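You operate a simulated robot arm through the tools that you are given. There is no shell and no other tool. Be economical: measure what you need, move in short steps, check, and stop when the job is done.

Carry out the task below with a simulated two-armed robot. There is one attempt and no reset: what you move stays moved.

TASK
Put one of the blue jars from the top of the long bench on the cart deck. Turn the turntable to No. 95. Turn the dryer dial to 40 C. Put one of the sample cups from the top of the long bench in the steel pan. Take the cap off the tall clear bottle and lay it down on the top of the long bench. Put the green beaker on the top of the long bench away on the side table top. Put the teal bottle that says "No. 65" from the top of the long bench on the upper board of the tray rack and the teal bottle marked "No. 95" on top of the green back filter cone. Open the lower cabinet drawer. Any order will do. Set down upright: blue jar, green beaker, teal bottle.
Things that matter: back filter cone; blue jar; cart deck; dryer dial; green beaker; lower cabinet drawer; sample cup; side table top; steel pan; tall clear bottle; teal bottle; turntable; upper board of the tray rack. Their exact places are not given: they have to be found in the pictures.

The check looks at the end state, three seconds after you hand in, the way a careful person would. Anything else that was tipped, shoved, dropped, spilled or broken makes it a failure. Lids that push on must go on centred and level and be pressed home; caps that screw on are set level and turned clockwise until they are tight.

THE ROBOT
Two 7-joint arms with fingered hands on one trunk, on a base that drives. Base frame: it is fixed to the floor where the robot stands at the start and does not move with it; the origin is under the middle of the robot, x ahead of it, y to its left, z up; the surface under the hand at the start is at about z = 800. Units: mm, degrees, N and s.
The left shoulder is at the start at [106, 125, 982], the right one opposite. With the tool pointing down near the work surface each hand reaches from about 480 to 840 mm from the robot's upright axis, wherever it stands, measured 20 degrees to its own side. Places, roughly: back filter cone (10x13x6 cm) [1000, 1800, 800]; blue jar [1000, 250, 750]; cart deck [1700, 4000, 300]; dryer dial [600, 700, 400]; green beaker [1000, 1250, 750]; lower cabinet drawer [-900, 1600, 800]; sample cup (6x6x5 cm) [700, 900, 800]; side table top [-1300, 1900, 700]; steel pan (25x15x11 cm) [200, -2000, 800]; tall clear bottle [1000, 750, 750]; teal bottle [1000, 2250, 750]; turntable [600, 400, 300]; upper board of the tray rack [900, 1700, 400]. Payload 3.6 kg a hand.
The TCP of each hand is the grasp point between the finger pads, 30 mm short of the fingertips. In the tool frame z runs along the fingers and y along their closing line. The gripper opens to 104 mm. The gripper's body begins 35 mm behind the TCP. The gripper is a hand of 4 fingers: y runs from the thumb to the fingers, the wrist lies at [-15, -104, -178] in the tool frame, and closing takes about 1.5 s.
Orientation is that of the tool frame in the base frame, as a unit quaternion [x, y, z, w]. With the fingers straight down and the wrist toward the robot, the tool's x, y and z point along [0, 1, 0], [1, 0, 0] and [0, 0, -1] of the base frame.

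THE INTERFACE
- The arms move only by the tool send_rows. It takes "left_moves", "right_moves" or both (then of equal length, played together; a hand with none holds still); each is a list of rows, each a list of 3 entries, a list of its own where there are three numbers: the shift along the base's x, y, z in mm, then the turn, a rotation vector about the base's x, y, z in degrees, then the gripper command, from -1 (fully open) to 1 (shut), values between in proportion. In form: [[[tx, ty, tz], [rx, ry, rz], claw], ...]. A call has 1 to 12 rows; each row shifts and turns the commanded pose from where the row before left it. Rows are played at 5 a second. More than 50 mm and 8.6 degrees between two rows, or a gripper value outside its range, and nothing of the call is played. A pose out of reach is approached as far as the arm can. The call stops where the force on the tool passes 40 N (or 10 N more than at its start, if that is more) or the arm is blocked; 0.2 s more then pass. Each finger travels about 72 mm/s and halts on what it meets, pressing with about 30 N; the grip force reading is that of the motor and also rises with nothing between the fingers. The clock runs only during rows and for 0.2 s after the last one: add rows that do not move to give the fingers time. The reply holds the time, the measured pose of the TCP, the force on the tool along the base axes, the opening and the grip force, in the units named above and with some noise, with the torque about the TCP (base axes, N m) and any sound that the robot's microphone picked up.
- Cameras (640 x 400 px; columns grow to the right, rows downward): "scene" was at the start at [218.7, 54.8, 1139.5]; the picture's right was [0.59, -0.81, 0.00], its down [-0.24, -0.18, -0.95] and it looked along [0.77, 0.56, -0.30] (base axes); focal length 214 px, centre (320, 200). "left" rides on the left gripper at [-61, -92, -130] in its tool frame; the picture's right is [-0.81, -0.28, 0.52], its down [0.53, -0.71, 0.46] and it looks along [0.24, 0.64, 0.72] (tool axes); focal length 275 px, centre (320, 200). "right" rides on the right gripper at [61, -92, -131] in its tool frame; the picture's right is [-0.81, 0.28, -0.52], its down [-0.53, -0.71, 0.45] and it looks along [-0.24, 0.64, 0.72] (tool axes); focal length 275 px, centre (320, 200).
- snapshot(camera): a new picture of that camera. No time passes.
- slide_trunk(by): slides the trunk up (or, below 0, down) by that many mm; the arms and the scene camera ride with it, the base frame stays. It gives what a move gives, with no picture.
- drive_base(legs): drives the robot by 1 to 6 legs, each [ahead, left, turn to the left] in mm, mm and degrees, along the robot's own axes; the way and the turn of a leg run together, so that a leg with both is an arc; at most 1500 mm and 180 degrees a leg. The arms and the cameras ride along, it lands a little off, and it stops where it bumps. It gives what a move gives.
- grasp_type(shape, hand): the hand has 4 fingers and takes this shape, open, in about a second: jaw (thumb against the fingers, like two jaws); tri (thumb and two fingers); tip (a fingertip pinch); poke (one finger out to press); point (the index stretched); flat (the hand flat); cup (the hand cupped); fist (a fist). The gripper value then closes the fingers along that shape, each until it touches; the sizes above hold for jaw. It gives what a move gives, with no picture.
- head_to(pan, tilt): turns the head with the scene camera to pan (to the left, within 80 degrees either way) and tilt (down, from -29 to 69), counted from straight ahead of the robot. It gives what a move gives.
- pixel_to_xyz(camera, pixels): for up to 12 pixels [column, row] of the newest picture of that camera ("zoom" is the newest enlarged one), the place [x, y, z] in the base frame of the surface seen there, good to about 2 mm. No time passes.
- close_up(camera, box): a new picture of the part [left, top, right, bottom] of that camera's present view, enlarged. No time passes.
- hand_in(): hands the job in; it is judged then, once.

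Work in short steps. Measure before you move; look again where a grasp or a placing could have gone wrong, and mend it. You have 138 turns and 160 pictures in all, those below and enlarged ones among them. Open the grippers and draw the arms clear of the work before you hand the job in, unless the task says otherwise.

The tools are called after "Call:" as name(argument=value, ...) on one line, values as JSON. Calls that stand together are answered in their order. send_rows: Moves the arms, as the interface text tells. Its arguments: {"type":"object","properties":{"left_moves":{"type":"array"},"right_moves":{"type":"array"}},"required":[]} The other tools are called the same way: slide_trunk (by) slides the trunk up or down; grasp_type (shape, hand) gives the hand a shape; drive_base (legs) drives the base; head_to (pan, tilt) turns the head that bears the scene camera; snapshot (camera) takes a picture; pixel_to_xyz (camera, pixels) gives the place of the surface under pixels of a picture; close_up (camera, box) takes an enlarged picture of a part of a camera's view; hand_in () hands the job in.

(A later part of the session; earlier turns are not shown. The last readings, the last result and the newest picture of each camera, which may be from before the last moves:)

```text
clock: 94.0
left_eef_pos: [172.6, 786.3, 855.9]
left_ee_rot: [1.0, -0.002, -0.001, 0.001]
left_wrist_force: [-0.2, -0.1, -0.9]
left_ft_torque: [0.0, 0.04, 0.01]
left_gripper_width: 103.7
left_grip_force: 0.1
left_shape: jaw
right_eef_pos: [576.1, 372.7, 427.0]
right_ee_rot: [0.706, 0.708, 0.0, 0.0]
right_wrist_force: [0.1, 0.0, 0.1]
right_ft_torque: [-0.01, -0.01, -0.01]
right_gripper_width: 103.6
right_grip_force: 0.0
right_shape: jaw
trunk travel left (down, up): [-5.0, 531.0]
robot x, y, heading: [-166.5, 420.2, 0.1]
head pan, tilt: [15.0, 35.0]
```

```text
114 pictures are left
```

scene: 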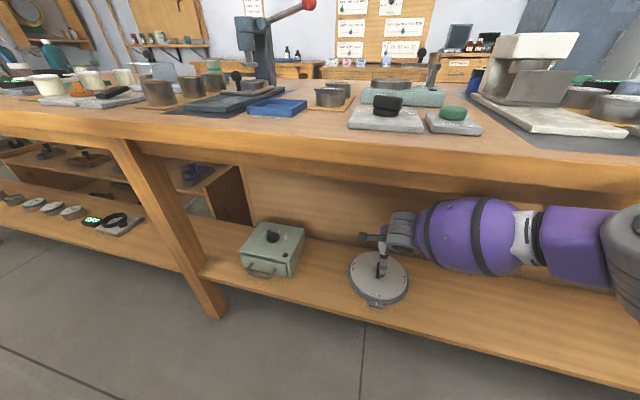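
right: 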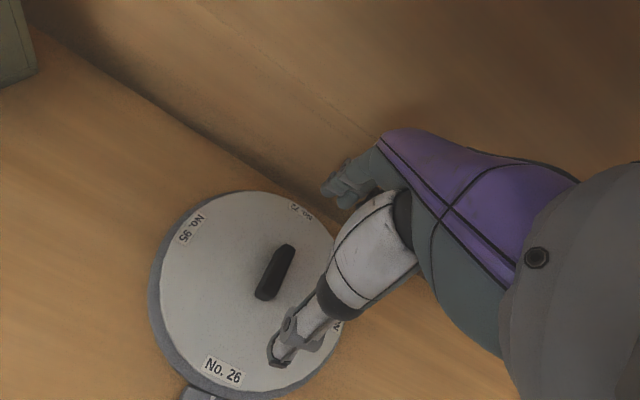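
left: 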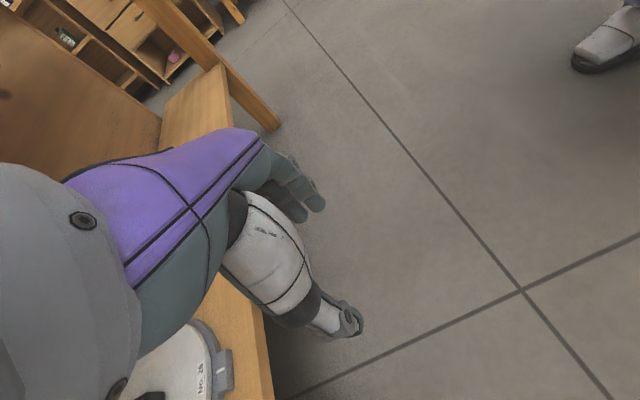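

Straight-down fits under the bench. I lower over the bar (centre (582,373)) and close along its length.

Call:
send_rows(right_moves=[[[5, 1, -25], [0, 0, 0], -0.6], [[0, 0, -25], [0, 0, 0], -0.6], [[0, 0, -15], [0, 0, 0], -0.6], [[0, 0, -6], [0, 0, 0], -0.6], [[0, 0, 0], [0, 0, 0], 0], [[0, 0, 0], [0, 0, 0], 0.5], [[0, 0, 0], [0, 0, 0], 1], [[0, 0, 0], [0, 0, 0], 1], [[0, 0, 0], [0, 0, 0], 1], [[0, 0, 0], [0, 0, 0], 1]])

Call:
close_up(camera="right", box=[130, 180, 390, 400])

```text
clock: 96.2
left_eef_pos: [172.2, 787.4, 855.4]
left_ee_rot: [1.0, -0.002, 0.001, 0.0]
left_wrist_force: [0.2, 0.0, -0.6]
left_ft_torque: [0.0, 0.01, 0.0]
left_gripper_width: 103.5
left_grip_force: 0.0
left_shape: jaw
right_eef_pos: [577.0, 372.5, 351.5]
right_ee_rot: [0.706, 0.708, -0.001, 0.0]
right_wrist_force: [-9.7, -4.9, -0.1]
right_ft_torque: [-0.07, 0.19, -0.21]
right_gripper_width: 38.3
right_grip_force: 30.1
right_shape: jaw
trunk travel left (down, up): [-5.0, 531.0]
robot x, y, heading: [-166.1, 419.9, -0.2]
head pan, tilt: [15.0, 35.0]
```

```text
1.82 times, centred on (260, 290) of right
```

zoom: 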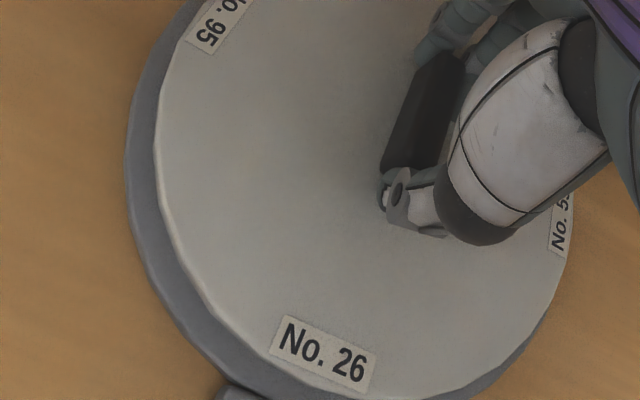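

The bar is gripped at both ends. I turn 48° first and check.

Call:
send_rows(right_moves=[[[0.1, -0.6, 0], [0, 0, 8], 1], [[0.2, -0.6, 0], [0, 0, 8], 1], [[0.3, -0.5, 0], [0, 0, 8], 1], [[0.4, -0.5, 0], [0, 0, 8], 1], [[0.5, -0.4, 0], [0, 0, 8], 1], [[0.5, -0.3, 0], [0, 0, 8], 1], [[0, 0, 0], [0, 0, 0], 1]])

Call:
snapshot(camera="right")

```text
clock: 97.8
left_eef_pos: [173.0, 786.1, 855.7]
left_ee_rot: [1.0, -0.001, 0.001, -0.001]
left_wrist_force: [0.0, 0.6, 0.2]
left_ft_torque: [-0.02, -0.02, -0.03]
left_gripper_width: 103.6
left_grip_force: 0.1
left_shape: jaw
right_eef_pos: [580.2, 364.7, 351.4]
right_ee_rot: [0.487, 0.873, -0.004, 0.001]
right_wrist_force: [-7.8, -33.4, 1.2]
right_ft_torque: [-0.44, 0.19, -1.24]
right_gripper_width: 31.7
right_grip_force: 30.0
right_shape: jaw
right hand out of reach, approached as far as the arm can: row 5, 6
trunk travel left (down, up): [-5.0, 531.0]
robot x, y, heading: [-167.6, 415.5, -0.3]
head pan, tilt: [15.0, 35.0]
```

```text
112 pictures are left
```

right: 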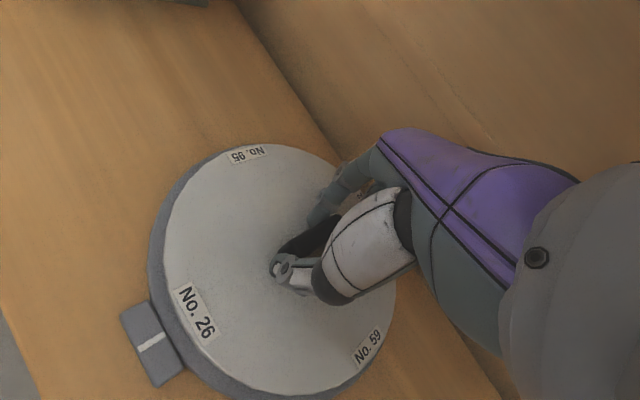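

The disc has begun turning, but this spot limits yaw to about 32°. By symmetry with the earlier left-hand pose, body-relative (580,−204) allows a full 90°. I release, lift, pull the hand back and re-place the base.

Call:
send_rows(right_moves=[[[0, 4, 0], [0, 0, 0], 0], [[0, 3, 0], [0, 0, 0], -0.6], [[0, 0, 0], [0, 0, 0], -0.6], [[0, 0, 35], [0, 0, 0], -0.6], [[0, 0, 30], [0, 0, 0], -0.6], [[-35, -30, 0], [0, 0, -8], -0.6], [[-35, -30, 0], [0, 0, -8], -0.6], [[-35, -30, 0], [0, 0, -8], -0.6], [[-35, -30, 0], [0, 0, -8], -0.6], [[-30, -30, 0], [0, 0, 0], -0.6], [[0, 0, 0], [0, 0, 0], -0.6]])

Call:
drive_base(legs=[[160, 155, 0]])

Call:
snapshot(camera="right")

```text
clock: 100.2
left_eef_pos: [171.8, 788.2, 857.2]
left_ee_rot: [1.0, -0.002, 0.0, 0.0]
left_wrist_force: [-0.5, -0.4, 0.0]
left_ft_torque: [0.0, 0.0, 0.0]
left_gripper_width: 103.7
left_grip_force: 0.0
left_shape: jaw
right_eef_pos: [406.8, 229.8, 417.4]
right_ee_rot: [0.706, 0.708, -0.001, 0.0]
right_wrist_force: [0.3, 0.2, 0.1]
right_ft_torque: [0.01, 0.0, 0.01]
right_gripper_width: 83.5
right_grip_force: 0.0
right_shape: jaw
trunk travel left (down, up): [-5.0, 531.0]
robot x, y, heading: [-164.3, 418.7, -0.2]
head pan, tilt: [15.0, 35.0]
```

```text
clock: 102.2
left_eef_pos: [331.7, 943.3, 856.6]
left_ee_rot: [1.0, -0.002, 0.0, 0.0]
left_wrist_force: [-0.5, -1.1, 0.3]
left_ft_torque: [0.01, -0.02, -0.05]
left_gripper_width: 103.8
left_grip_force: 0.0
left_shape: jaw
right_eef_pos: [564.8, 385.5, 416.1]
right_ee_rot: [0.707, 0.707, 0.0, 0.0]
right_wrist_force: [0.0, -0.1, 0.2]
right_ft_torque: [-0.02, 0.0, 0.01]
right_gripper_width: 83.3
right_grip_force: 0.1
right_shape: jaw
trunk travel left (down, up): [-5.0, 531.0]
robot x, y, heading: [-8.4, 578.6, -0.0]
head pan, tilt: [15.0, 35.0]
```

```text
111 pictures are left
```

right: 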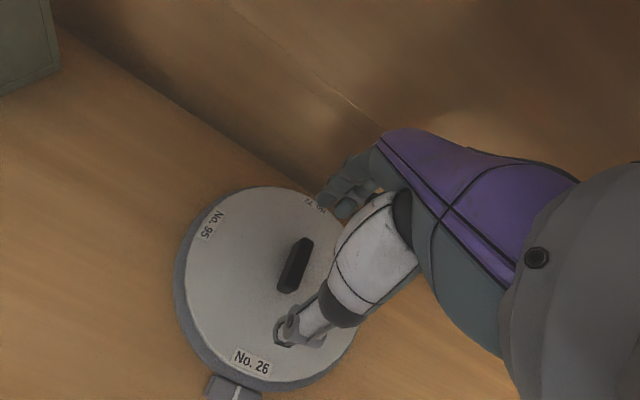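

Well placed at body-relative (573,−193). I measure the labels and bar.

Call:
pixel_to_xyz(camera="right", pixels=[[252, 362], [212, 225], [303, 243], [287, 286], [235, 385], [313, 204]])

```text
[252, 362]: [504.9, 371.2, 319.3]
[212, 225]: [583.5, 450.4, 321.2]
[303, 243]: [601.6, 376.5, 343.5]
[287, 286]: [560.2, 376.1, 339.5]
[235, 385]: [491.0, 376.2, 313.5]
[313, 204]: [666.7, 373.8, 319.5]
```

It's back at 0°, so there is a detent. From here I grip the bar again and aim for the full turn.

Call:
send_rows(right_moves=[[[15, -11, -20], [0, 0, 0], -0.6], [[0, 0, -25], [0, 0, 0], -0.6], [[0, 0, -15], [0, 0, 0], -0.6], [[0, 0, -6], [0, 0, 0], -0.6], [[0, 0, 0], [0, 0, 0], 0], [[0, 0, 0], [0, 0, 0], 0.5], [[0, 0, 0], [0, 0, 0], 1], [[0, 0, 0], [0, 0, 0], 1], [[0, 0, 0], [0, 0, 0], 1], [[0, 0, 0], [0, 0, 0], 1]])

Call:
send_rows(right_moves=[[[0, 0, 0], [0, 0, 8.3], 1], [[0, 0, 0], [0, 0, 8.3], 1], [[0, 0, 0], [0, 0, 8.3], 1], [[0, 0, 0], [0, 0, 8.3], 1], [[0, 0, 0], [0, 0, 8.3], 1], [[0, 0, 0], [0, 0, 8.3], 1], [[0, 0, 0], [0, 0, 8.3], 1], [[0, 0, 0], [0, 0, 8.3], 1], [[0, 0, 0], [0, 0, 8.3], 1], [[0, 0, 0], [0, 0, 8.3], 1], [[0, 0, 0], [0, 0, 8.3], 1], [[0, 0, 0], [0, 0, 0], 1]])

Call:
snapshot(camera="right")

```text
clock: 104.4
left_eef_pos: [331.1, 944.1, 856.0]
left_ee_rot: [1.0, -0.003, 0.001, 0.0]
left_wrist_force: [0.3, -0.2, -0.8]
left_ft_torque: [0.01, -0.02, 0.06]
left_gripper_width: 103.8
left_grip_force: 0.1
left_shape: jaw
right_eef_pos: [580.8, 373.3, 351.9]
right_ee_rot: [0.707, 0.707, -0.001, -0.001]
right_wrist_force: [-5.2, -6.2, 1.2]
right_ft_torque: [-0.14, 0.09, -0.27]
right_gripper_width: 40.6
right_grip_force: 30.2
right_shape: jaw
trunk travel left (down, up): [-5.0, 531.0]
robot x, y, heading: [-7.8, 574.7, -0.4]
head pan, tilt: [15.0, 35.0]
```

```text
clock: 105.6
left_eef_pos: [331.8, 942.3, 856.1]
left_ee_rot: [1.0, -0.003, 0.001, -0.002]
left_wrist_force: [-0.9, 0.5, 0.0]
left_ft_torque: [0.03, -0.01, 0.04]
left_gripper_width: 103.7
left_grip_force: 0.1
left_shape: jaw
right_eef_pos: [583.0, 360.9, 351.0]
right_ee_rot: [0.438, 0.899, -0.008, 0.004]
right_wrist_force: [-6.2, -7.6, 4.2]
right_ft_torque: [0.16, -0.29, -0.88]
right_gripper_width: 31.9
right_grip_force: 29.9
right_shape: jaw
trunk travel left (down, up): [-5.0, 531.0]
robot x, y, heading: [-3.4, 572.6, -0.3]
head pan, tilt: [15.0, 35.0]
stopped in row 5 (right hand): the force on the tool passed its limit at 44 N (the readings are from after the stop); the commanded pose is now the measured one
```

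```text
110 pictures are left
```

right: 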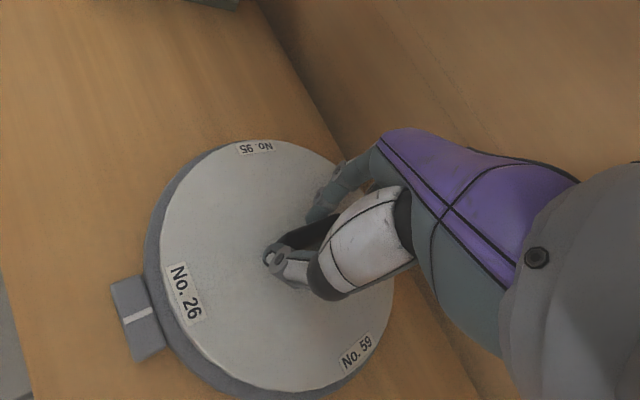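

Stopped at 44 N after ~38° of hand yaw. I check how far the disc followed.

Call:
pixel_to_xyz(camera="right", pixels=[[185, 292], [255, 147], [357, 350], [138, 318]])

Call:
close_up(camera="right", box=[220, 150, 420, 330])

```text
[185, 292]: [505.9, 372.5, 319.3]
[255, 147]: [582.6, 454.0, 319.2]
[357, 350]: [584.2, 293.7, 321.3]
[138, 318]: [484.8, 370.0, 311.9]
```

```text
2.22 times, centred on (320, 240) of right
```

zoom: 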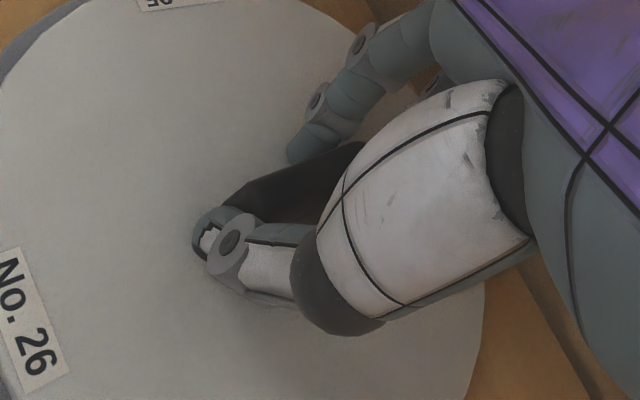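

The disc does not move CCW at all (only the accidental CW motion worked), so 0° is an end stop: it must go clockwise 270°. I'll ratchet: yaw the hand to +90°, grip, turn to 0°, three times. First release and test +90°.

Call:
send_rows(right_moves=[[[0, 5, 0], [0, 0, 0], 0], [[0, 5, 0], [0, 0, 0], -0.6], [[0, 0, 0], [0, 0, 0], -0.6], [[0, 0, 35], [0, 0, 0], -0.6], [[0, 0, 0], [0, 0, 7.5], -0.6], [[0, 0, 0], [0, 0, 7.5], -0.6], [[0, 0, 0], [0, 0, 7.5], -0.6], [[0, 0, 0], [0, 0, 7.5], -0.6], [[0, 0, 0], [0, 0, 7.5], -0.6], [[0, 0, 0], [0, 0, 7.5], -0.6], [[0, 0, 0], [0, 0, 7.0], -0.6], [[0, 0, 0], [0, 0, 0], -0.6]])

Call:
snapshot(camera="right")

```text
clock: 106.2
left_eef_pos: [332.8, 942.3, 855.4]
left_ee_rot: [1.0, -0.005, 0.0, 0.0]
left_wrist_force: [0.0, -0.3, 0.0]
left_ft_torque: [-0.02, 0.0, -0.03]
left_gripper_width: 103.6
left_grip_force: 0.2
left_shape: jaw
right_eef_pos: [584.7, 363.5, 350.9]
right_ee_rot: [0.441, 0.898, -0.012, 0.009]
right_wrist_force: [-1.8, -1.3, 5.9]
right_ft_torque: [0.06, -0.17, 0.0]
right_gripper_width: 81.0
right_grip_force: 0.1
right_shape: jaw
trunk travel left (down, up): [-5.0, 531.0]
robot x, y, heading: [-6.5, 575.6, -0.5]
head pan, tilt: [15.0, 35.0]
stopped in row 3 (right hand): the force on the tool passed its limit at 44 N (the readings are from after the stop); the commanded pose is now the measured one
```

```text
108 pictures are left
```

right: 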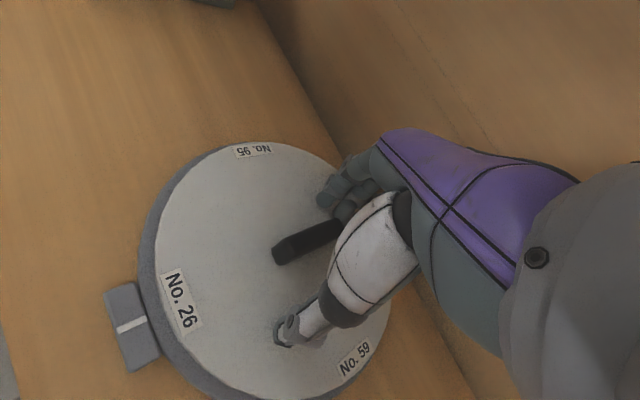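

Now it is open and free of the bar; I lift and yaw on to +90°.

Call:
send_rows(right_moves=[[[0, 0, 20], [0, 0, 0], -0.6], [[0, 0, 30], [0, 0, 0], -0.6], [[0, 2, 0], [0, 0, 7.5], -0.6], [[0, 2, 0], [0, 0, 7.5], -0.6], [[0, 2, 0], [0, 0, 7.5], -0.6], [[0, 2, 0], [0, 0, 7.5], -0.6], [[0, 2, 0], [0, 0, 7.5], -0.6], [[0, 0, 0], [0, 0, 7.5], -0.6], [[0, 0, 0], [0, 0, 7.0], -0.6], [[0, 0, 0], [0, 0, 0], -0.6]])

Call:
snapshot(camera="right")

```text
clock: 108.6
left_eef_pos: [372.7, 892.3, 858.6]
left_ee_rot: [0.998, -0.067, 0.001, -0.002]
left_wrist_force: [0.2, -0.1, 0.1]
left_ft_torque: [0.06, -0.01, 0.02]
left_gripper_width: 104.1
left_grip_force: 0.0
left_shape: jaw
right_eef_pos: [475.2, 387.6, 384.0]
right_ee_rot: [0.194, 0.981, -0.015, 0.013]
right_wrist_force: [-0.5, 0.3, 0.1]
right_ft_torque: [-0.01, -0.02, -0.01]
right_gripper_width: 83.2
right_grip_force: 0.1
right_shape: jaw
right hand out of reach, approached as far as the arm can: row 3, 4, 5, 6, 7, 8, 9
trunk travel left (down, up): [-5.0, 531.0]
robot x, y, heading: [-7.6, 575.5, -7.8]
head pan, tilt: [15.0, 35.0]
stopped in row 10 (right hand): the arm was blocked; the commanded pose is now the measured one
```

```text
107 pictures are left
```

right: 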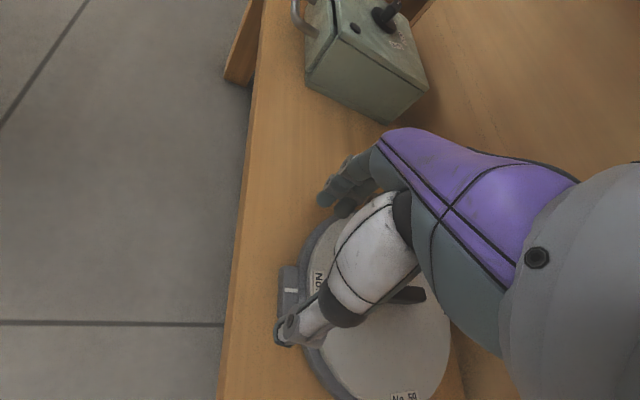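

The forearm pressed the bench and turned the base by −7.8°. I back out: yaw the hand to 0° first, then fix the heading. For CW I will push the bar round with one vertical finger moving on a circle, needing no yaw.

Call:
send_rows(right_moves=[[[0, -4, 4], [0, 0, -7.5], -0.6], [[0, -4, 4], [0, 0, -7.5], -0.6], [[0, -4, 4], [0, 0, -7.5], -0.6], [[0, -4, 4], [0, 0, -7.5], -0.6], [[0, -4, 4], [0, 0, -7.5], -0.6], [[0, -4, 4], [0, 0, -7.5], -0.6], [[0, -4, 4], [0, 0, -7.5], -0.6], [[0, -4, 4], [0, 0, -7.5], -0.6], [[0, 0, 4], [0, 0, -7.5], -0.6], [[0, 0, 0], [0, 0, 0], -0.6]])

Call:
drive_base(legs=[[-60, 0, 7.8]])

Call:
grasp_type(hand="right", shape="poke")

Call:
snapshot(camera="right")

Call:
snapshot(camera="scene")

```text
clock: 110.8
left_eef_pos: [374.5, 896.4, 856.8]
left_ee_rot: [0.998, -0.063, 0.001, 0.0]
left_wrist_force: [0.2, -0.4, -0.3]
left_ft_torque: [0.0, 0.0, -0.02]
left_gripper_width: 103.7
left_grip_force: 0.0
left_shape: jaw
right_eef_pos: [481.3, 361.8, 422.7]
right_ee_rot: [0.702, 0.712, -0.024, 0.005]
right_wrist_force: [-0.1, 0.2, -0.4]
right_ft_torque: [-0.01, -0.04, -0.02]
right_gripper_width: 83.5
right_grip_force: 0.1
right_shape: jaw
trunk travel left (down, up): [-5.0, 531.0]
robot x, y, heading: [-7.8, 576.1, -7.3]
head pan, tilt: [15.0, 35.0]
```

```text
clock: 111.8
left_eef_pos: [265.8, 949.2, 856.2]
left_ee_rot: [1.0, 0.004, 0.001, 0.0]
left_wrist_force: [0.3, 0.7, 0.6]
left_ft_torque: [0.01, -0.01, -0.02]
left_gripper_width: 103.5
left_grip_force: 0.0
left_shape: jaw
right_eef_pos: [443.1, 433.9, 422.8]
right_ee_rot: [0.652, 0.758, -0.023, 0.007]
right_wrist_force: [0.2, 0.3, 0.7]
right_ft_torque: [0.03, 0.02, -0.06]
right_gripper_width: 82.9
right_grip_force: 0.1
right_shape: jaw
trunk travel left (down, up): [-5.0, 531.0]
robot x, y, heading: [-68.0, 576.4, 0.7]
head pan, tilt: [15.0, 35.0]
```

```text
clock: 112.7
left_eef_pos: [265.5, 949.5, 856.0]
left_ee_rot: [1.0, 0.004, -0.001, -0.001]
left_wrist_force: [0.9, 0.0, -0.4]
left_ft_torque: [-0.01, 0.02, 0.01]
left_gripper_width: 104.1
left_grip_force: 0.1
left_shape: jaw
right_eef_pos: [443.1, 433.0, 422.6]
right_ee_rot: [0.651, 0.759, -0.023, 0.007]
right_wrist_force: [-0.5, 0.1, 0.6]
right_ft_torque: [-0.02, 0.01, 0.01]
right_gripper_width: 0.0
right_grip_force: 0.0
right_shape: poke
trunk travel left (down, up): [-5.0, 531.0]
robot x, y, heading: [-65.5, 583.1, 0.8]
head pan, tilt: [15.0, 35.0]
```

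```text
106 pictures are left
```

right: 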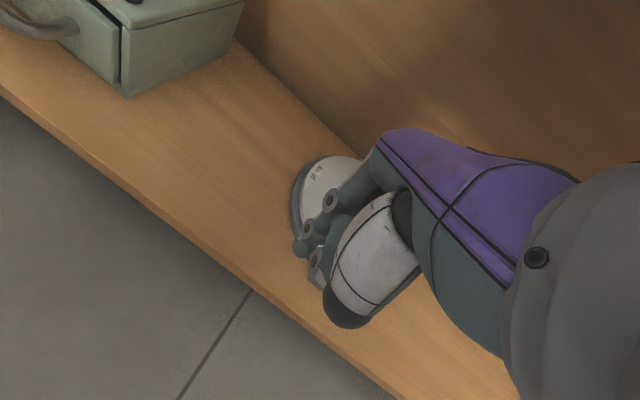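

```text
105 pictures are left
```

scene: 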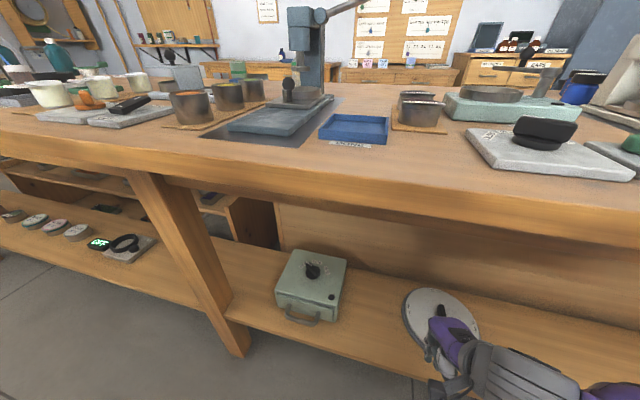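

The poke shape shows index tip near (300,248) px. I measure the fingertip and the disc state.

Call:
pixel_to_xyz(camera="right", pixels=[[298, 245], [302, 255], [308, 235], [314, 280], [316, 172]])

Call:
close_up(camera="scene", box=[390, 270, 510, 400])

```text
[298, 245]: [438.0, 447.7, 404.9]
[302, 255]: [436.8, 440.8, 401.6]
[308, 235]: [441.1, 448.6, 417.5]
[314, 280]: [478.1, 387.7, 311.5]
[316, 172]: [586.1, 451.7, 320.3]
```

```text
3.08 times, centred on (450, 335) of scene
```

zoom: 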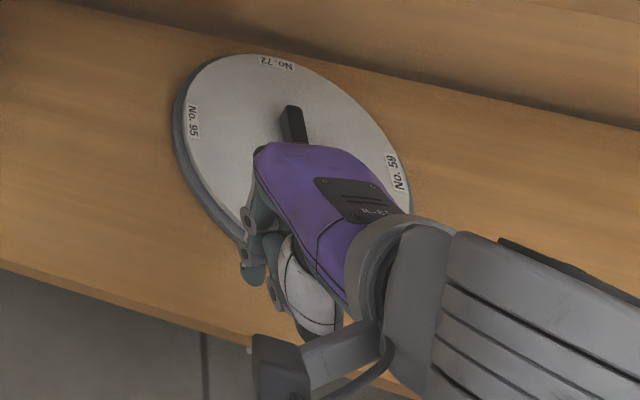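

Index tip is about (−1,+10,−30) from the TCP. I move it to the −y side of the bar's front end and lower.

Call:
send_rows(right_moves=[[[31, -25, 0], [0, 0, 0], 0], [[31, -25, 0], [0, 0, 0], 0], [[31, -25, 0], [0, 0, 0], 0], [[30, -23, 0], [0, 0, 0], 0], [[0, 0, -35], [0, 0, 0], 0], [[0, 0, -27], [0, 0, 0], 0], [[0, 0, 0], [0, 0, 0], 0]])

Call:
snapshot(camera="right")

```text
clock: 114.3
left_eef_pos: [266.1, 949.7, 856.7]
left_ee_rot: [1.0, 0.004, 0.0, 0.001]
left_wrist_force: [0.1, 0.4, -0.4]
left_ft_torque: [0.01, 0.0, -0.01]
left_gripper_width: 104.0
left_grip_force: 0.0
left_shape: jaw
right_eef_pos: [565.2, 336.1, 357.7]
right_ee_rot: [0.652, 0.758, -0.023, 0.006]
right_wrist_force: [0.3, -0.5, 0.2]
right_ft_torque: [0.03, 0.0, -0.01]
right_gripper_width: 0.0
right_grip_force: 0.1
right_shape: poke
trunk travel left (down, up): [-5.0, 531.0]
robot x, y, heading: [-69.0, 578.3, 0.5]
head pan, tilt: [15.0, 35.0]
```

```text
103 pictures are left
```

right: 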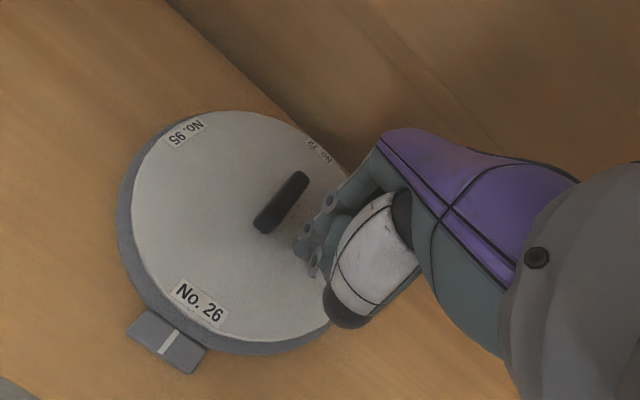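

The fingertip is in place. I push round the first ~110° of the circle.

Call:
send_rows(right_moves=[[[0, 7, 0], [0, 0, 0], 0], [[0, 7, 0], [0, 0, 0], 0], [[-4, 7.6, 0], [0, 0, 0], 0], [[-0.9, 8.5, 0], [0, 0, 0], 0], [[2.5, 8.2, 0], [0, 0, 0], 0], [[5.4, 6.7, 0], [0, 0, 0], 0], [[7.6, 4, 0], [0, 0, 0], 0]])

Call:
snapshot(camera="right")

```text
clock: 115.9
left_eef_pos: [263.3, 950.7, 857.3]
left_ee_rot: [1.0, 0.004, 0.002, 0.0]
left_wrist_force: [-0.8, -0.1, 0.5]
left_ft_torque: [0.05, 0.02, 0.01]
left_gripper_width: 103.8
left_grip_force: 0.1
left_shape: jaw
right_eef_pos: [575.9, 386.9, 361.7]
right_ee_rot: [0.65, 0.759, -0.02, 0.006]
right_wrist_force: [-22.6, 3.1, 21.2]
right_ft_torque: [-0.2, 0.37, -0.25]
right_gripper_width: 0.2
right_grip_force: 0.1
right_shape: poke
trunk travel left (down, up): [-5.0, 531.0]
robot x, y, heading: [-71.1, 578.8, 0.8]
head pan, tilt: [15.0, 35.0]
```

```text
102 pictures are left
```

right: 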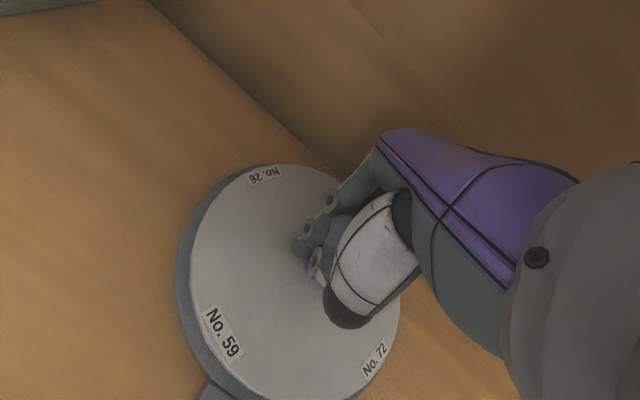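

Works well: No. 59 is near the mark. I continue round the circle.

Call:
send_rows(right_moves=[[[8.5, 0.9, 1], [0, 0, 0], 0], [[8.2, -2.5, 1], [0, 0, 0], 0], [[6.7, -5.4, 0], [0, 0, 0], 0], [[4, -7.6, 0], [0, 0, 0], 0], [[0.9, -8.5, 0], [0, 0, 0], 0], [[-2.5, -8.2, 0], [0, 0, 0], 0]])

Call:
snapshot(camera="right")

```text
clock: 116.5
left_eef_pos: [265.0, 950.0, 856.3]
left_ee_rot: [1.0, 0.004, 0.002, 0.0]
left_wrist_force: [0.1, 0.1, 0.9]
left_ft_torque: [-0.02, 0.04, -0.01]
left_gripper_width: 103.8
left_grip_force: 0.0
left_shape: jaw
right_eef_pos: [586.5, 392.7, 362.4]
right_ee_rot: [0.647, 0.762, -0.02, -0.001]
right_wrist_force: [-17.2, 6.7, 20.4]
right_ft_torque: [-0.2, 0.42, -0.33]
right_gripper_width: 0.1
right_grip_force: 0.0
right_shape: poke
trunk travel left (down, up): [-5.0, 531.0]
robot x, y, heading: [-70.0, 578.0, 0.8]
head pan, tilt: [15.0, 35.0]
stopped in row 3 (right hand): the force on the tool passed its limit at 44 N (the readings are from after the stop); the commanded pose is now the measured one
```

```text
101 pictures are left
```

right: 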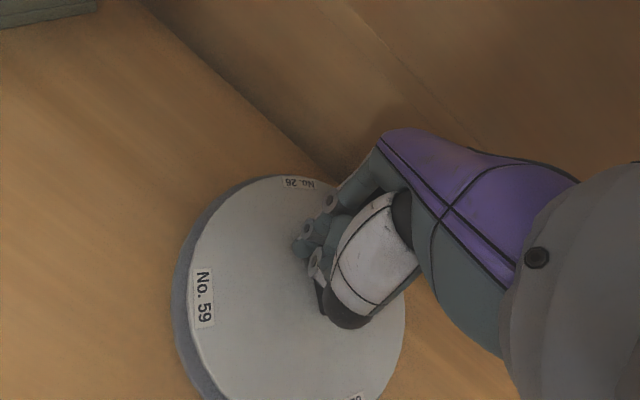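

Stopped at 44 N with the disc near −110°. I measure label and bar to correct the path.

Call:
pixel_to_xyz(camera="right", pixels=[[203, 298], [298, 183], [298, 245], [302, 255], [312, 272]])

Call:
close_up(camera="right", box=[230, 180, 390, 330])

```text
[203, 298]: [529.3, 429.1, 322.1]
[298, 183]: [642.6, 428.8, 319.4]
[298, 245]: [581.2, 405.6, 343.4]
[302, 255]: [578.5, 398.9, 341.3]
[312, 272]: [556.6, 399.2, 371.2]
```

```text
2.67 times, centred on (310, 255) of right
```

zoom: 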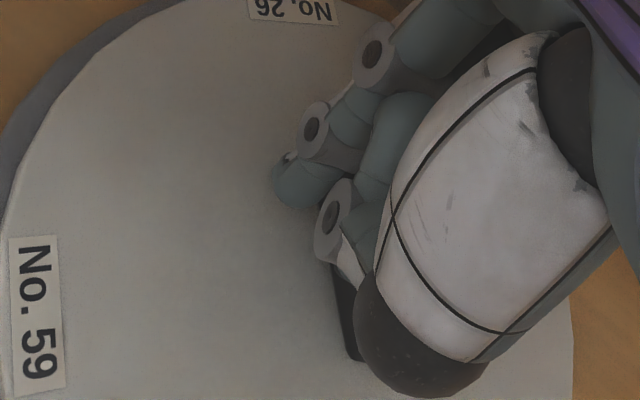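

Disc is at about −137°; the fingertip is well placed behind the bar. I continue with a corrected circle, slightly raised.

Call:
send_rows(right_moves=[[[0, 0, 3], [0, 0, 0], 0], [[9.1, -2.1, 0], [0, 0, 0], 0], [[7.8, -5.4, 0], [0, 0, 0], 0], [[5.1, -7.9, 0], [0, 0, 0], 0], [[1.8, -9.3, 0], [0, 0, 0], 0], [[-1.8, -9.3, 0], [0, 0, 0], 0], [[0, 0, 0], [0, 0, 0], 0]])

Call:
snapshot(camera="right")

```text
clock: 117.2
left_eef_pos: [264.3, 951.4, 855.6]
left_ee_rot: [1.0, 0.006, 0.0, -0.001]
left_wrist_force: [0.6, -0.6, -0.8]
left_ft_torque: [0.0, -0.02, 0.04]
left_gripper_width: 103.7
left_grip_force: 0.0
left_shape: jaw
right_eef_pos: [594.4, 396.8, 357.8]
right_ee_rot: [0.645, 0.764, -0.022, -0.008]
right_wrist_force: [1.4, 0.5, -0.5]
right_ft_torque: [0.04, 0.02, 0.04]
right_gripper_width: 0.0
right_grip_force: 0.1
right_shape: poke
trunk travel left (down, up): [-5.0, 531.0]
robot x, y, heading: [-67.0, 574.3, 0.6]
head pan, tilt: [15.0, 35.0]
stopped in row 3 (right hand): the force on the tool passed its limit at 43 N (the readings are from after the stop); the commanded pose is now the measured one
```

```text
99 pictures are left
```

right: 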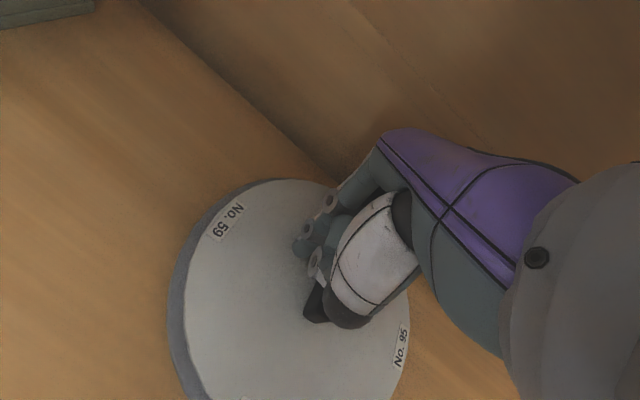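

The disc turned further; I measure.

Call:
pixel_to_xyz(camera="right", pixels=[[228, 222], [400, 348], [310, 308], [298, 248], [322, 318]])

Call:
close_up(camera="right", box=[230, 200, 390, 350])

```text
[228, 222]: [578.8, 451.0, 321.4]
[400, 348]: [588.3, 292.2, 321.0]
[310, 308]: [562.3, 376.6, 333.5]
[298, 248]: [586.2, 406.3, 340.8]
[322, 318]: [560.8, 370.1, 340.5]
```

```text
2.67 times, centred on (310, 275) of right
```

zoom: 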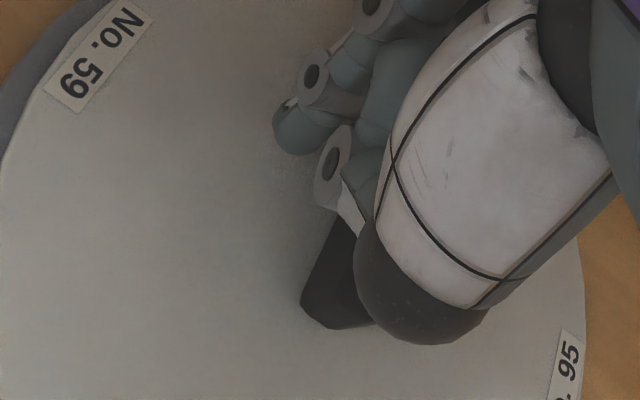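

Disc is at −177°, so No. 95 needs another 90° CW. I lift, go back to the −y side of the bar's front end and repeat the first push.

Call:
send_rows(right_moves=[[[0, 0, 45], [0, 0, 0], 0], [[-14, -30, 0], [0, 0, 0], 0], [[-14, -31, 0], [0, 0, 0], 0], [[0, 0, -45], [0, 0, 0], 0], [[0, 7, 0], [0, 0, 0], 0], [[0, 7, 0], [0, 0, 0], 0], [[-4, 7.6, 0], [0, 0, 0], 0], [[-0.9, 8.5, 0], [0, 0, 0], 0], [[2.5, 8.2, 0], [0, 0, 0], 0], [[5.4, 6.7, 0], [0, 0, 0], 0], [[7.6, 4, 0], [0, 0, 0], 0]])

Call:
snapshot(camera="right")

```text
clock: 119.6
left_eef_pos: [262.6, 952.4, 857.1]
left_ee_rot: [1.0, 0.005, 0.001, 0.001]
left_wrist_force: [-0.1, 0.8, -0.6]
left_ft_torque: [-0.02, 0.0, -0.03]
left_gripper_width: 103.7
left_grip_force: 0.1
left_shape: jaw
right_eef_pos: [574.5, 385.0, 361.1]
right_ee_rot: [0.644, 0.765, -0.021, -0.009]
right_wrist_force: [-19.8, -2.4, 15.1]
right_ft_torque: [-0.11, 0.24, 0.09]
right_gripper_width: 0.1
right_grip_force: 0.0
right_shape: poke
trunk travel left (down, up): [-5.0, 531.0]
robot x, y, heading: [-72.2, 578.3, 0.8]
head pan, tilt: [15.0, 35.0]
```

```text
97 pictures are left
```

right: 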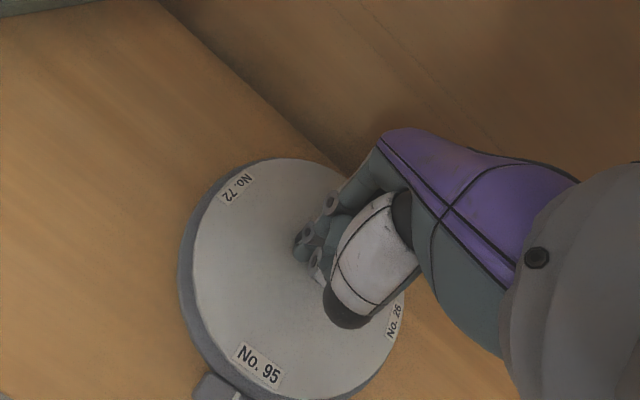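

I measure how far No. 95 is from the mark.

Call:
pixel_to_xyz(camera="right", pixels=[[258, 363], [236, 188], [395, 322], [220, 388]])

```text
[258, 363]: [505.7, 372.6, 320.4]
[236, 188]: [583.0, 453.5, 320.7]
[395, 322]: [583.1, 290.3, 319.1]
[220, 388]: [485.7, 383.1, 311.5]
```

No. 95 is exactly at the mark. I back off, lift, and drive left to bring the same finger to the dryer dial.

Call:
send_rows(right_moves=[[[-8, -4, 3], [0, 0, 0], 0], [[0, -3, 45], [0, 0, 0], 0], [[-30, 0, 30], [0, 0, 0], 0], [[-30, 0, 15], [0, 0, 0], 0], [[0, 0, 0], [0, 0, 0], 0]])

Call:
drive_base(legs=[[0, 325, 0]])

Call:
snapshot(camera="right")

Call:
snapshot(camera="scene")

```text
clock: 120.8
left_eef_pos: [264.4, 951.2, 856.5]
left_ee_rot: [1.0, 0.005, 0.0, -0.001]
left_wrist_force: [0.1, -0.6, 0.7]
left_ft_torque: [0.03, 0.02, 0.01]
left_gripper_width: 103.8
left_grip_force: 0.0
left_shape: jaw
right_eef_pos: [506.2, 373.9, 451.1]
right_ee_rot: [0.644, 0.764, -0.021, -0.008]
right_wrist_force: [0.7, 0.9, -0.1]
right_ft_torque: [-0.02, 0.01, 0.02]
right_gripper_width: 0.0
right_grip_force: 0.1
right_shape: poke
trunk travel left (down, up): [-5.0, 531.0]
robot x, y, heading: [-67.7, 581.3, 0.6]
head pan, tilt: [15.0, 35.0]
```

```text
clock: 124.3
left_eef_pos: [259.5, 1285.1, 855.9]
left_ee_rot: [1.0, 0.008, 0.0, -0.001]
left_wrist_force: [0.2, 0.4, 0.4]
left_ft_torque: [0.01, -0.04, 0.01]
left_gripper_width: 104.0
left_grip_force: 0.0
left_shape: jaw
right_eef_pos: [503.8, 710.6, 449.3]
right_ee_rot: [0.643, 0.765, -0.021, -0.008]
right_wrist_force: [-0.4, -0.3, 0.2]
right_ft_torque: [0.02, 0.02, -0.04]
right_gripper_width: 0.2
right_grip_force: 0.0
right_shape: poke
trunk travel left (down, up): [-5.0, 531.0]
robot x, y, heading: [-70.2, 908.3, 0.7]
head pan, tilt: [15.0, 35.0]
```

```text
96 pictures are left
```

right: 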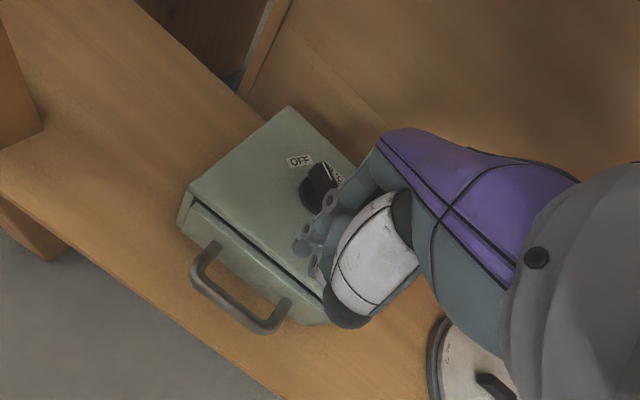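

```text
95 pictures are left
```

scene: 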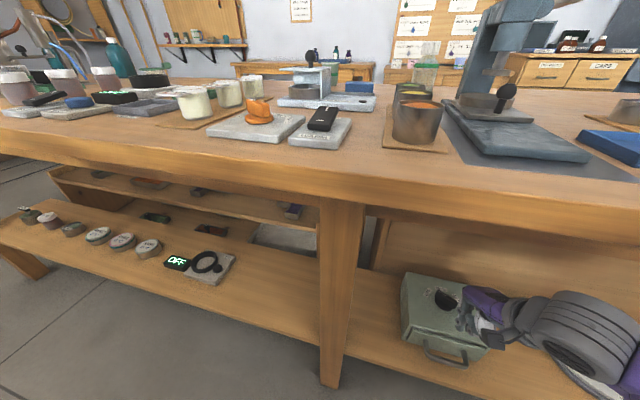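

The hand is over the dryer. I zoom on the dial and measure it.

Call:
close_up(camera="right", box=[250, 120, 370, 240])

Call:
pixel_to_xyz(camera="zoom", pixels=[[240, 170], [310, 250], [400, 300], [360, 230], [290, 330], [350, 370], [270, 370], [440, 240]])

```text
3.33 times, centred on (310, 180) of right
```

zoom: 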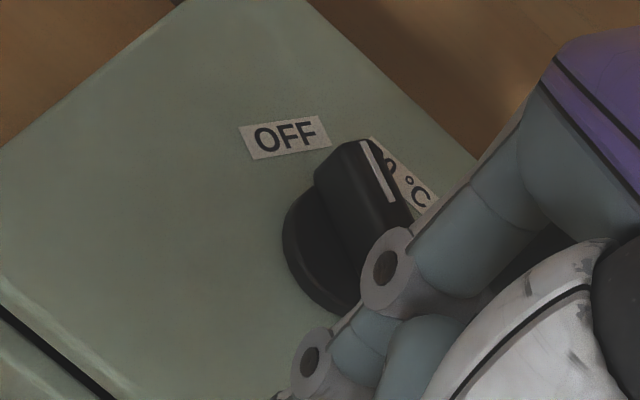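

```text
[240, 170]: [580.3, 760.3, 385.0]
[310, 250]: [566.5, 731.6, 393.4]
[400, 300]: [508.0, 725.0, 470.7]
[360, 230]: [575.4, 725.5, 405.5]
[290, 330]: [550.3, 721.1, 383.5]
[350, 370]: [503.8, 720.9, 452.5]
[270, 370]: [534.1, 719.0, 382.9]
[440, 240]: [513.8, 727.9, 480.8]
```

Dial centre ≈ (578,722), tail end at front-right. I bring the finger behind the tail (TCP (595,691)), lower to z ≈ 426, and push the first part of the arc.

Call:
send_rows(right_moves=[[[20, -20, 2], [0, 0, 0], 0], [[35, 0, 0], [0, 0, 0], 0], [[36, 0, 0], [0, 0, 0], 0], [[0, 0, -25], [0, 0, 0], 0], [[0, 0, 0], [0, 0, 0], 0], [[-8, 6, 0], [0, 0, 0], 0], [[-7.8, -0.8, 0], [0, 0, 0], 0], [[-7.5, 2.1, 0], [0, 0, 0], 0], [[0, 0, 0], [0, 0, 0], 0]])

Call:
snapshot(camera="right")

Call:
close_up(camera="scene", box=[390, 260, 510, 370])

```text
clock: 126.3
left_eef_pos: [258.2, 1285.7, 856.0]
left_ee_rot: [1.0, 0.007, -0.001, -0.001]
left_wrist_force: [0.5, 0.1, -0.4]
left_ft_torque: [0.01, 0.01, -0.01]
left_gripper_width: 103.9
left_grip_force: 0.1
left_shape: jaw
right_eef_pos: [570.8, 696.4, 428.9]
right_ee_rot: [0.643, 0.765, -0.022, -0.009]
right_wrist_force: [0.7, -0.5, 0.6]
right_ft_torque: [0.01, 0.03, -0.02]
right_gripper_width: 0.3
right_grip_force: 0.0
right_shape: poke
trunk travel left (down, up): [-5.0, 531.0]
robot x, y, heading: [-72.7, 913.7, 0.6]
head pan, tilt: [15.0, 35.0]
```

```text
93 pictures are left
```

right: 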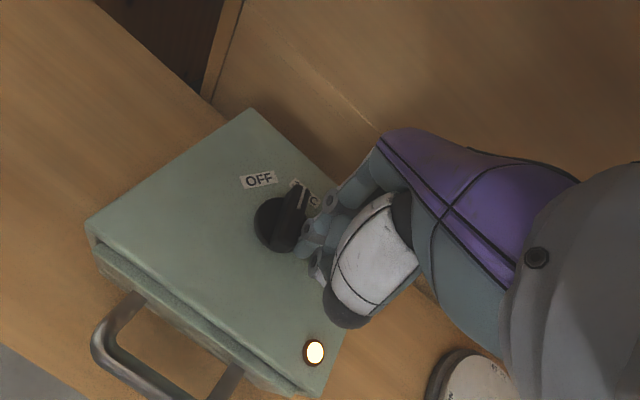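

```text
3.64 times, centred on (450, 315) of scene
```

zoom: 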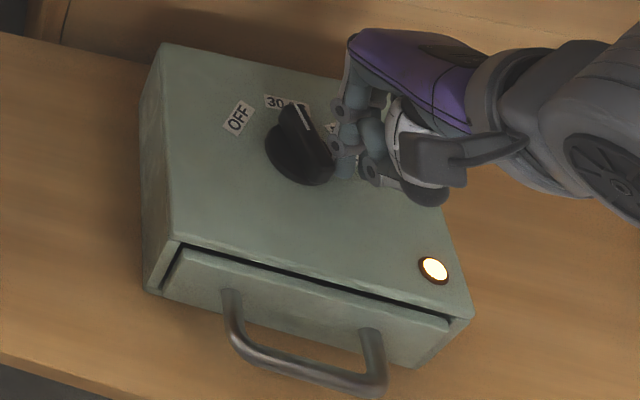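

It turned to about 30 °C and the lamp came on. I continue along the arc.

Call:
send_rows(right_moves=[[[-6.2, 4.9, 0], [0, 0, 0], 0], [[-3.9, 6.7, 0], [0, 0, 0], 0], [[-1.1, 7.8, 0], [0, 0, 0], 0], [[0, 0, 0], [0, 0, 0], 0]])

Call:
close_up(camera="scene", box=[390, 260, 510, 370])

```text
clock: 127.3
left_eef_pos: [258.6, 1285.4, 855.8]
left_ee_rot: [1.0, 0.007, 0.001, -0.001]
left_wrist_force: [0.0, -0.2, -0.8]
left_ft_torque: [-0.01, -0.02, 0.0]
left_gripper_width: 104.1
left_grip_force: 0.1
left_shape: jaw
right_eef_pos: [559.0, 717.0, 427.5]
right_ee_rot: [0.644, 0.765, -0.023, -0.009]
right_wrist_force: [-4.1, -3.8, 2.4]
right_ft_torque: [-0.04, 0.03, -0.04]
right_gripper_width: 0.0
right_grip_force: 0.0
right_shape: poke
trunk travel left (down, up): [-5.0, 531.0]
robot x, y, heading: [-76.1, 911.8, 0.9]
head pan, tilt: [15.0, 35.0]
```

```text
3.64 times, centred on (450, 315) of scene
```

zoom: 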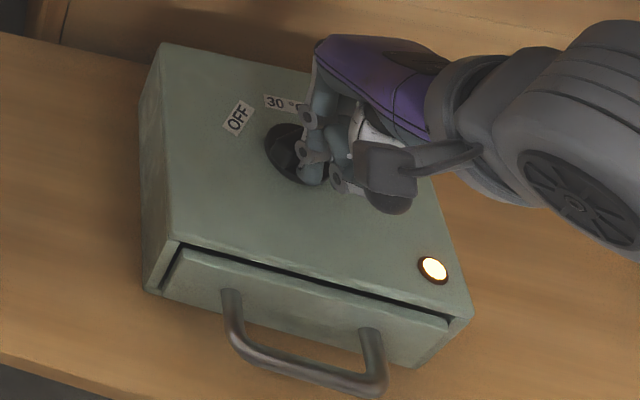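

The hand hides the dial; I back the finger off toward me and up, then look.

Call:
send_rows(right_moves=[[[-12, -10, 3], [0, 0, 0], 0], [[-25, -15, 25], [0, 0, 0], 0], [[-40, -20, 0], [0, 0, 0], 0], [[-40, -20, 0], [0, 0, 0], 0]])

Call:
close_up(camera="scene", box=[390, 260, 510, 370])

```text
clock: 128.3
left_eef_pos: [259.3, 1286.3, 855.9]
left_ee_rot: [1.0, 0.007, 0.0, -0.002]
left_wrist_force: [-0.1, -0.6, 0.8]
left_ft_torque: [-0.04, -0.01, 0.04]
left_gripper_width: 104.0
left_grip_force: 0.0
left_shape: jaw
right_eef_pos: [442.5, 650.6, 455.7]
right_ee_rot: [0.643, 0.765, -0.021, -0.009]
right_wrist_force: [0.3, -0.7, 0.3]
right_ft_torque: [-0.03, -0.01, -0.02]
right_gripper_width: 0.2
right_grip_force: 0.1
right_shape: poke
trunk travel left (down, up): [-5.0, 531.0]
robot x, y, heading: [-73.9, 911.4, 0.8]
head pan, tilt: [15.0, 35.0]
```

```text
3.64 times, centred on (450, 315) of scene
```

zoom: 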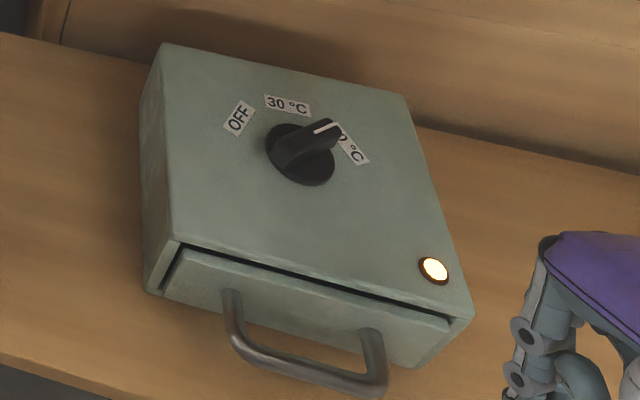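

I measure the white pointer line to get its angle.

Call:
pixel_to_xyz(camera="zoom", pixels=[[316, 131], [337, 122], [352, 149], [286, 104], [238, 118], [283, 157], [312, 150], [296, 182], [268, 145]])

```text
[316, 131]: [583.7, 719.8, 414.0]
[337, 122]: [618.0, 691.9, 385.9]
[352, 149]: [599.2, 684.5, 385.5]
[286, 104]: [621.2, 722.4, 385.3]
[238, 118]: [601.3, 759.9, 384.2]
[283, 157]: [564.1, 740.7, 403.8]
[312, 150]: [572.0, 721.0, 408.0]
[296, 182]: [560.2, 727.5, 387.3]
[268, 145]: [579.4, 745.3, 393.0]
```

Dial centre is (577,722), 40 °C at −58°. I zoom closer to measure the pointer line.

Call:
close_up(camera="scene", box=[434, 286, 464, 306])

Call:
pixel_to_xyz(camera="zoom", pixels=[[290, 230], [330, 212], [370, 195], [400, 185], [420, 200], [400, 230], [420, 180]])

```text
16.00 times, centred on (449, 296) of scene
```

zoom: 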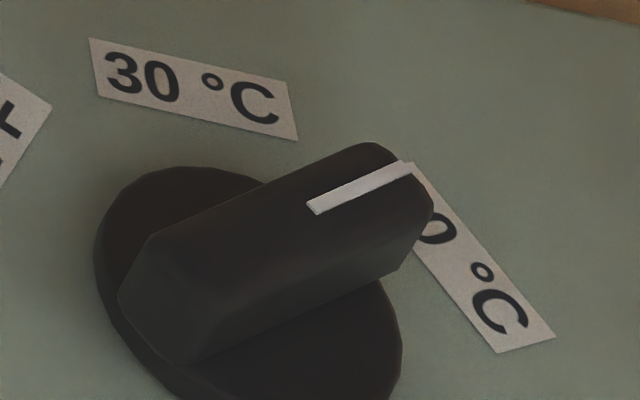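

```text
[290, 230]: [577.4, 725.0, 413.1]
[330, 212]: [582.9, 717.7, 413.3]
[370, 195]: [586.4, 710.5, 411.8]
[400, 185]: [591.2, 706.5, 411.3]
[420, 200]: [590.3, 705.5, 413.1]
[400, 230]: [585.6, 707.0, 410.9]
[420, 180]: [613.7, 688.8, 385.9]
```

I take more points along the white line for a better angle estimate.

Call:
pixel_to_xyz(camera="zoom", pixels=[[314, 207], [324, 203], [334, 199], [344, 195], [354, 191], [364, 187], [374, 182], [384, 178], [394, 174], [402, 170]])

```text
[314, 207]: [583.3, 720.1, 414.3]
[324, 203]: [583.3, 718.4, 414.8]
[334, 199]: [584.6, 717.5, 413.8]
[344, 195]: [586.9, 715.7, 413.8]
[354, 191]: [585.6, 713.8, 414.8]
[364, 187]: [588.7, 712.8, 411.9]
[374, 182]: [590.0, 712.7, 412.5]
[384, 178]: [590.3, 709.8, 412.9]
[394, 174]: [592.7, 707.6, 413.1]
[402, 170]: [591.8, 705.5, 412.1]
```

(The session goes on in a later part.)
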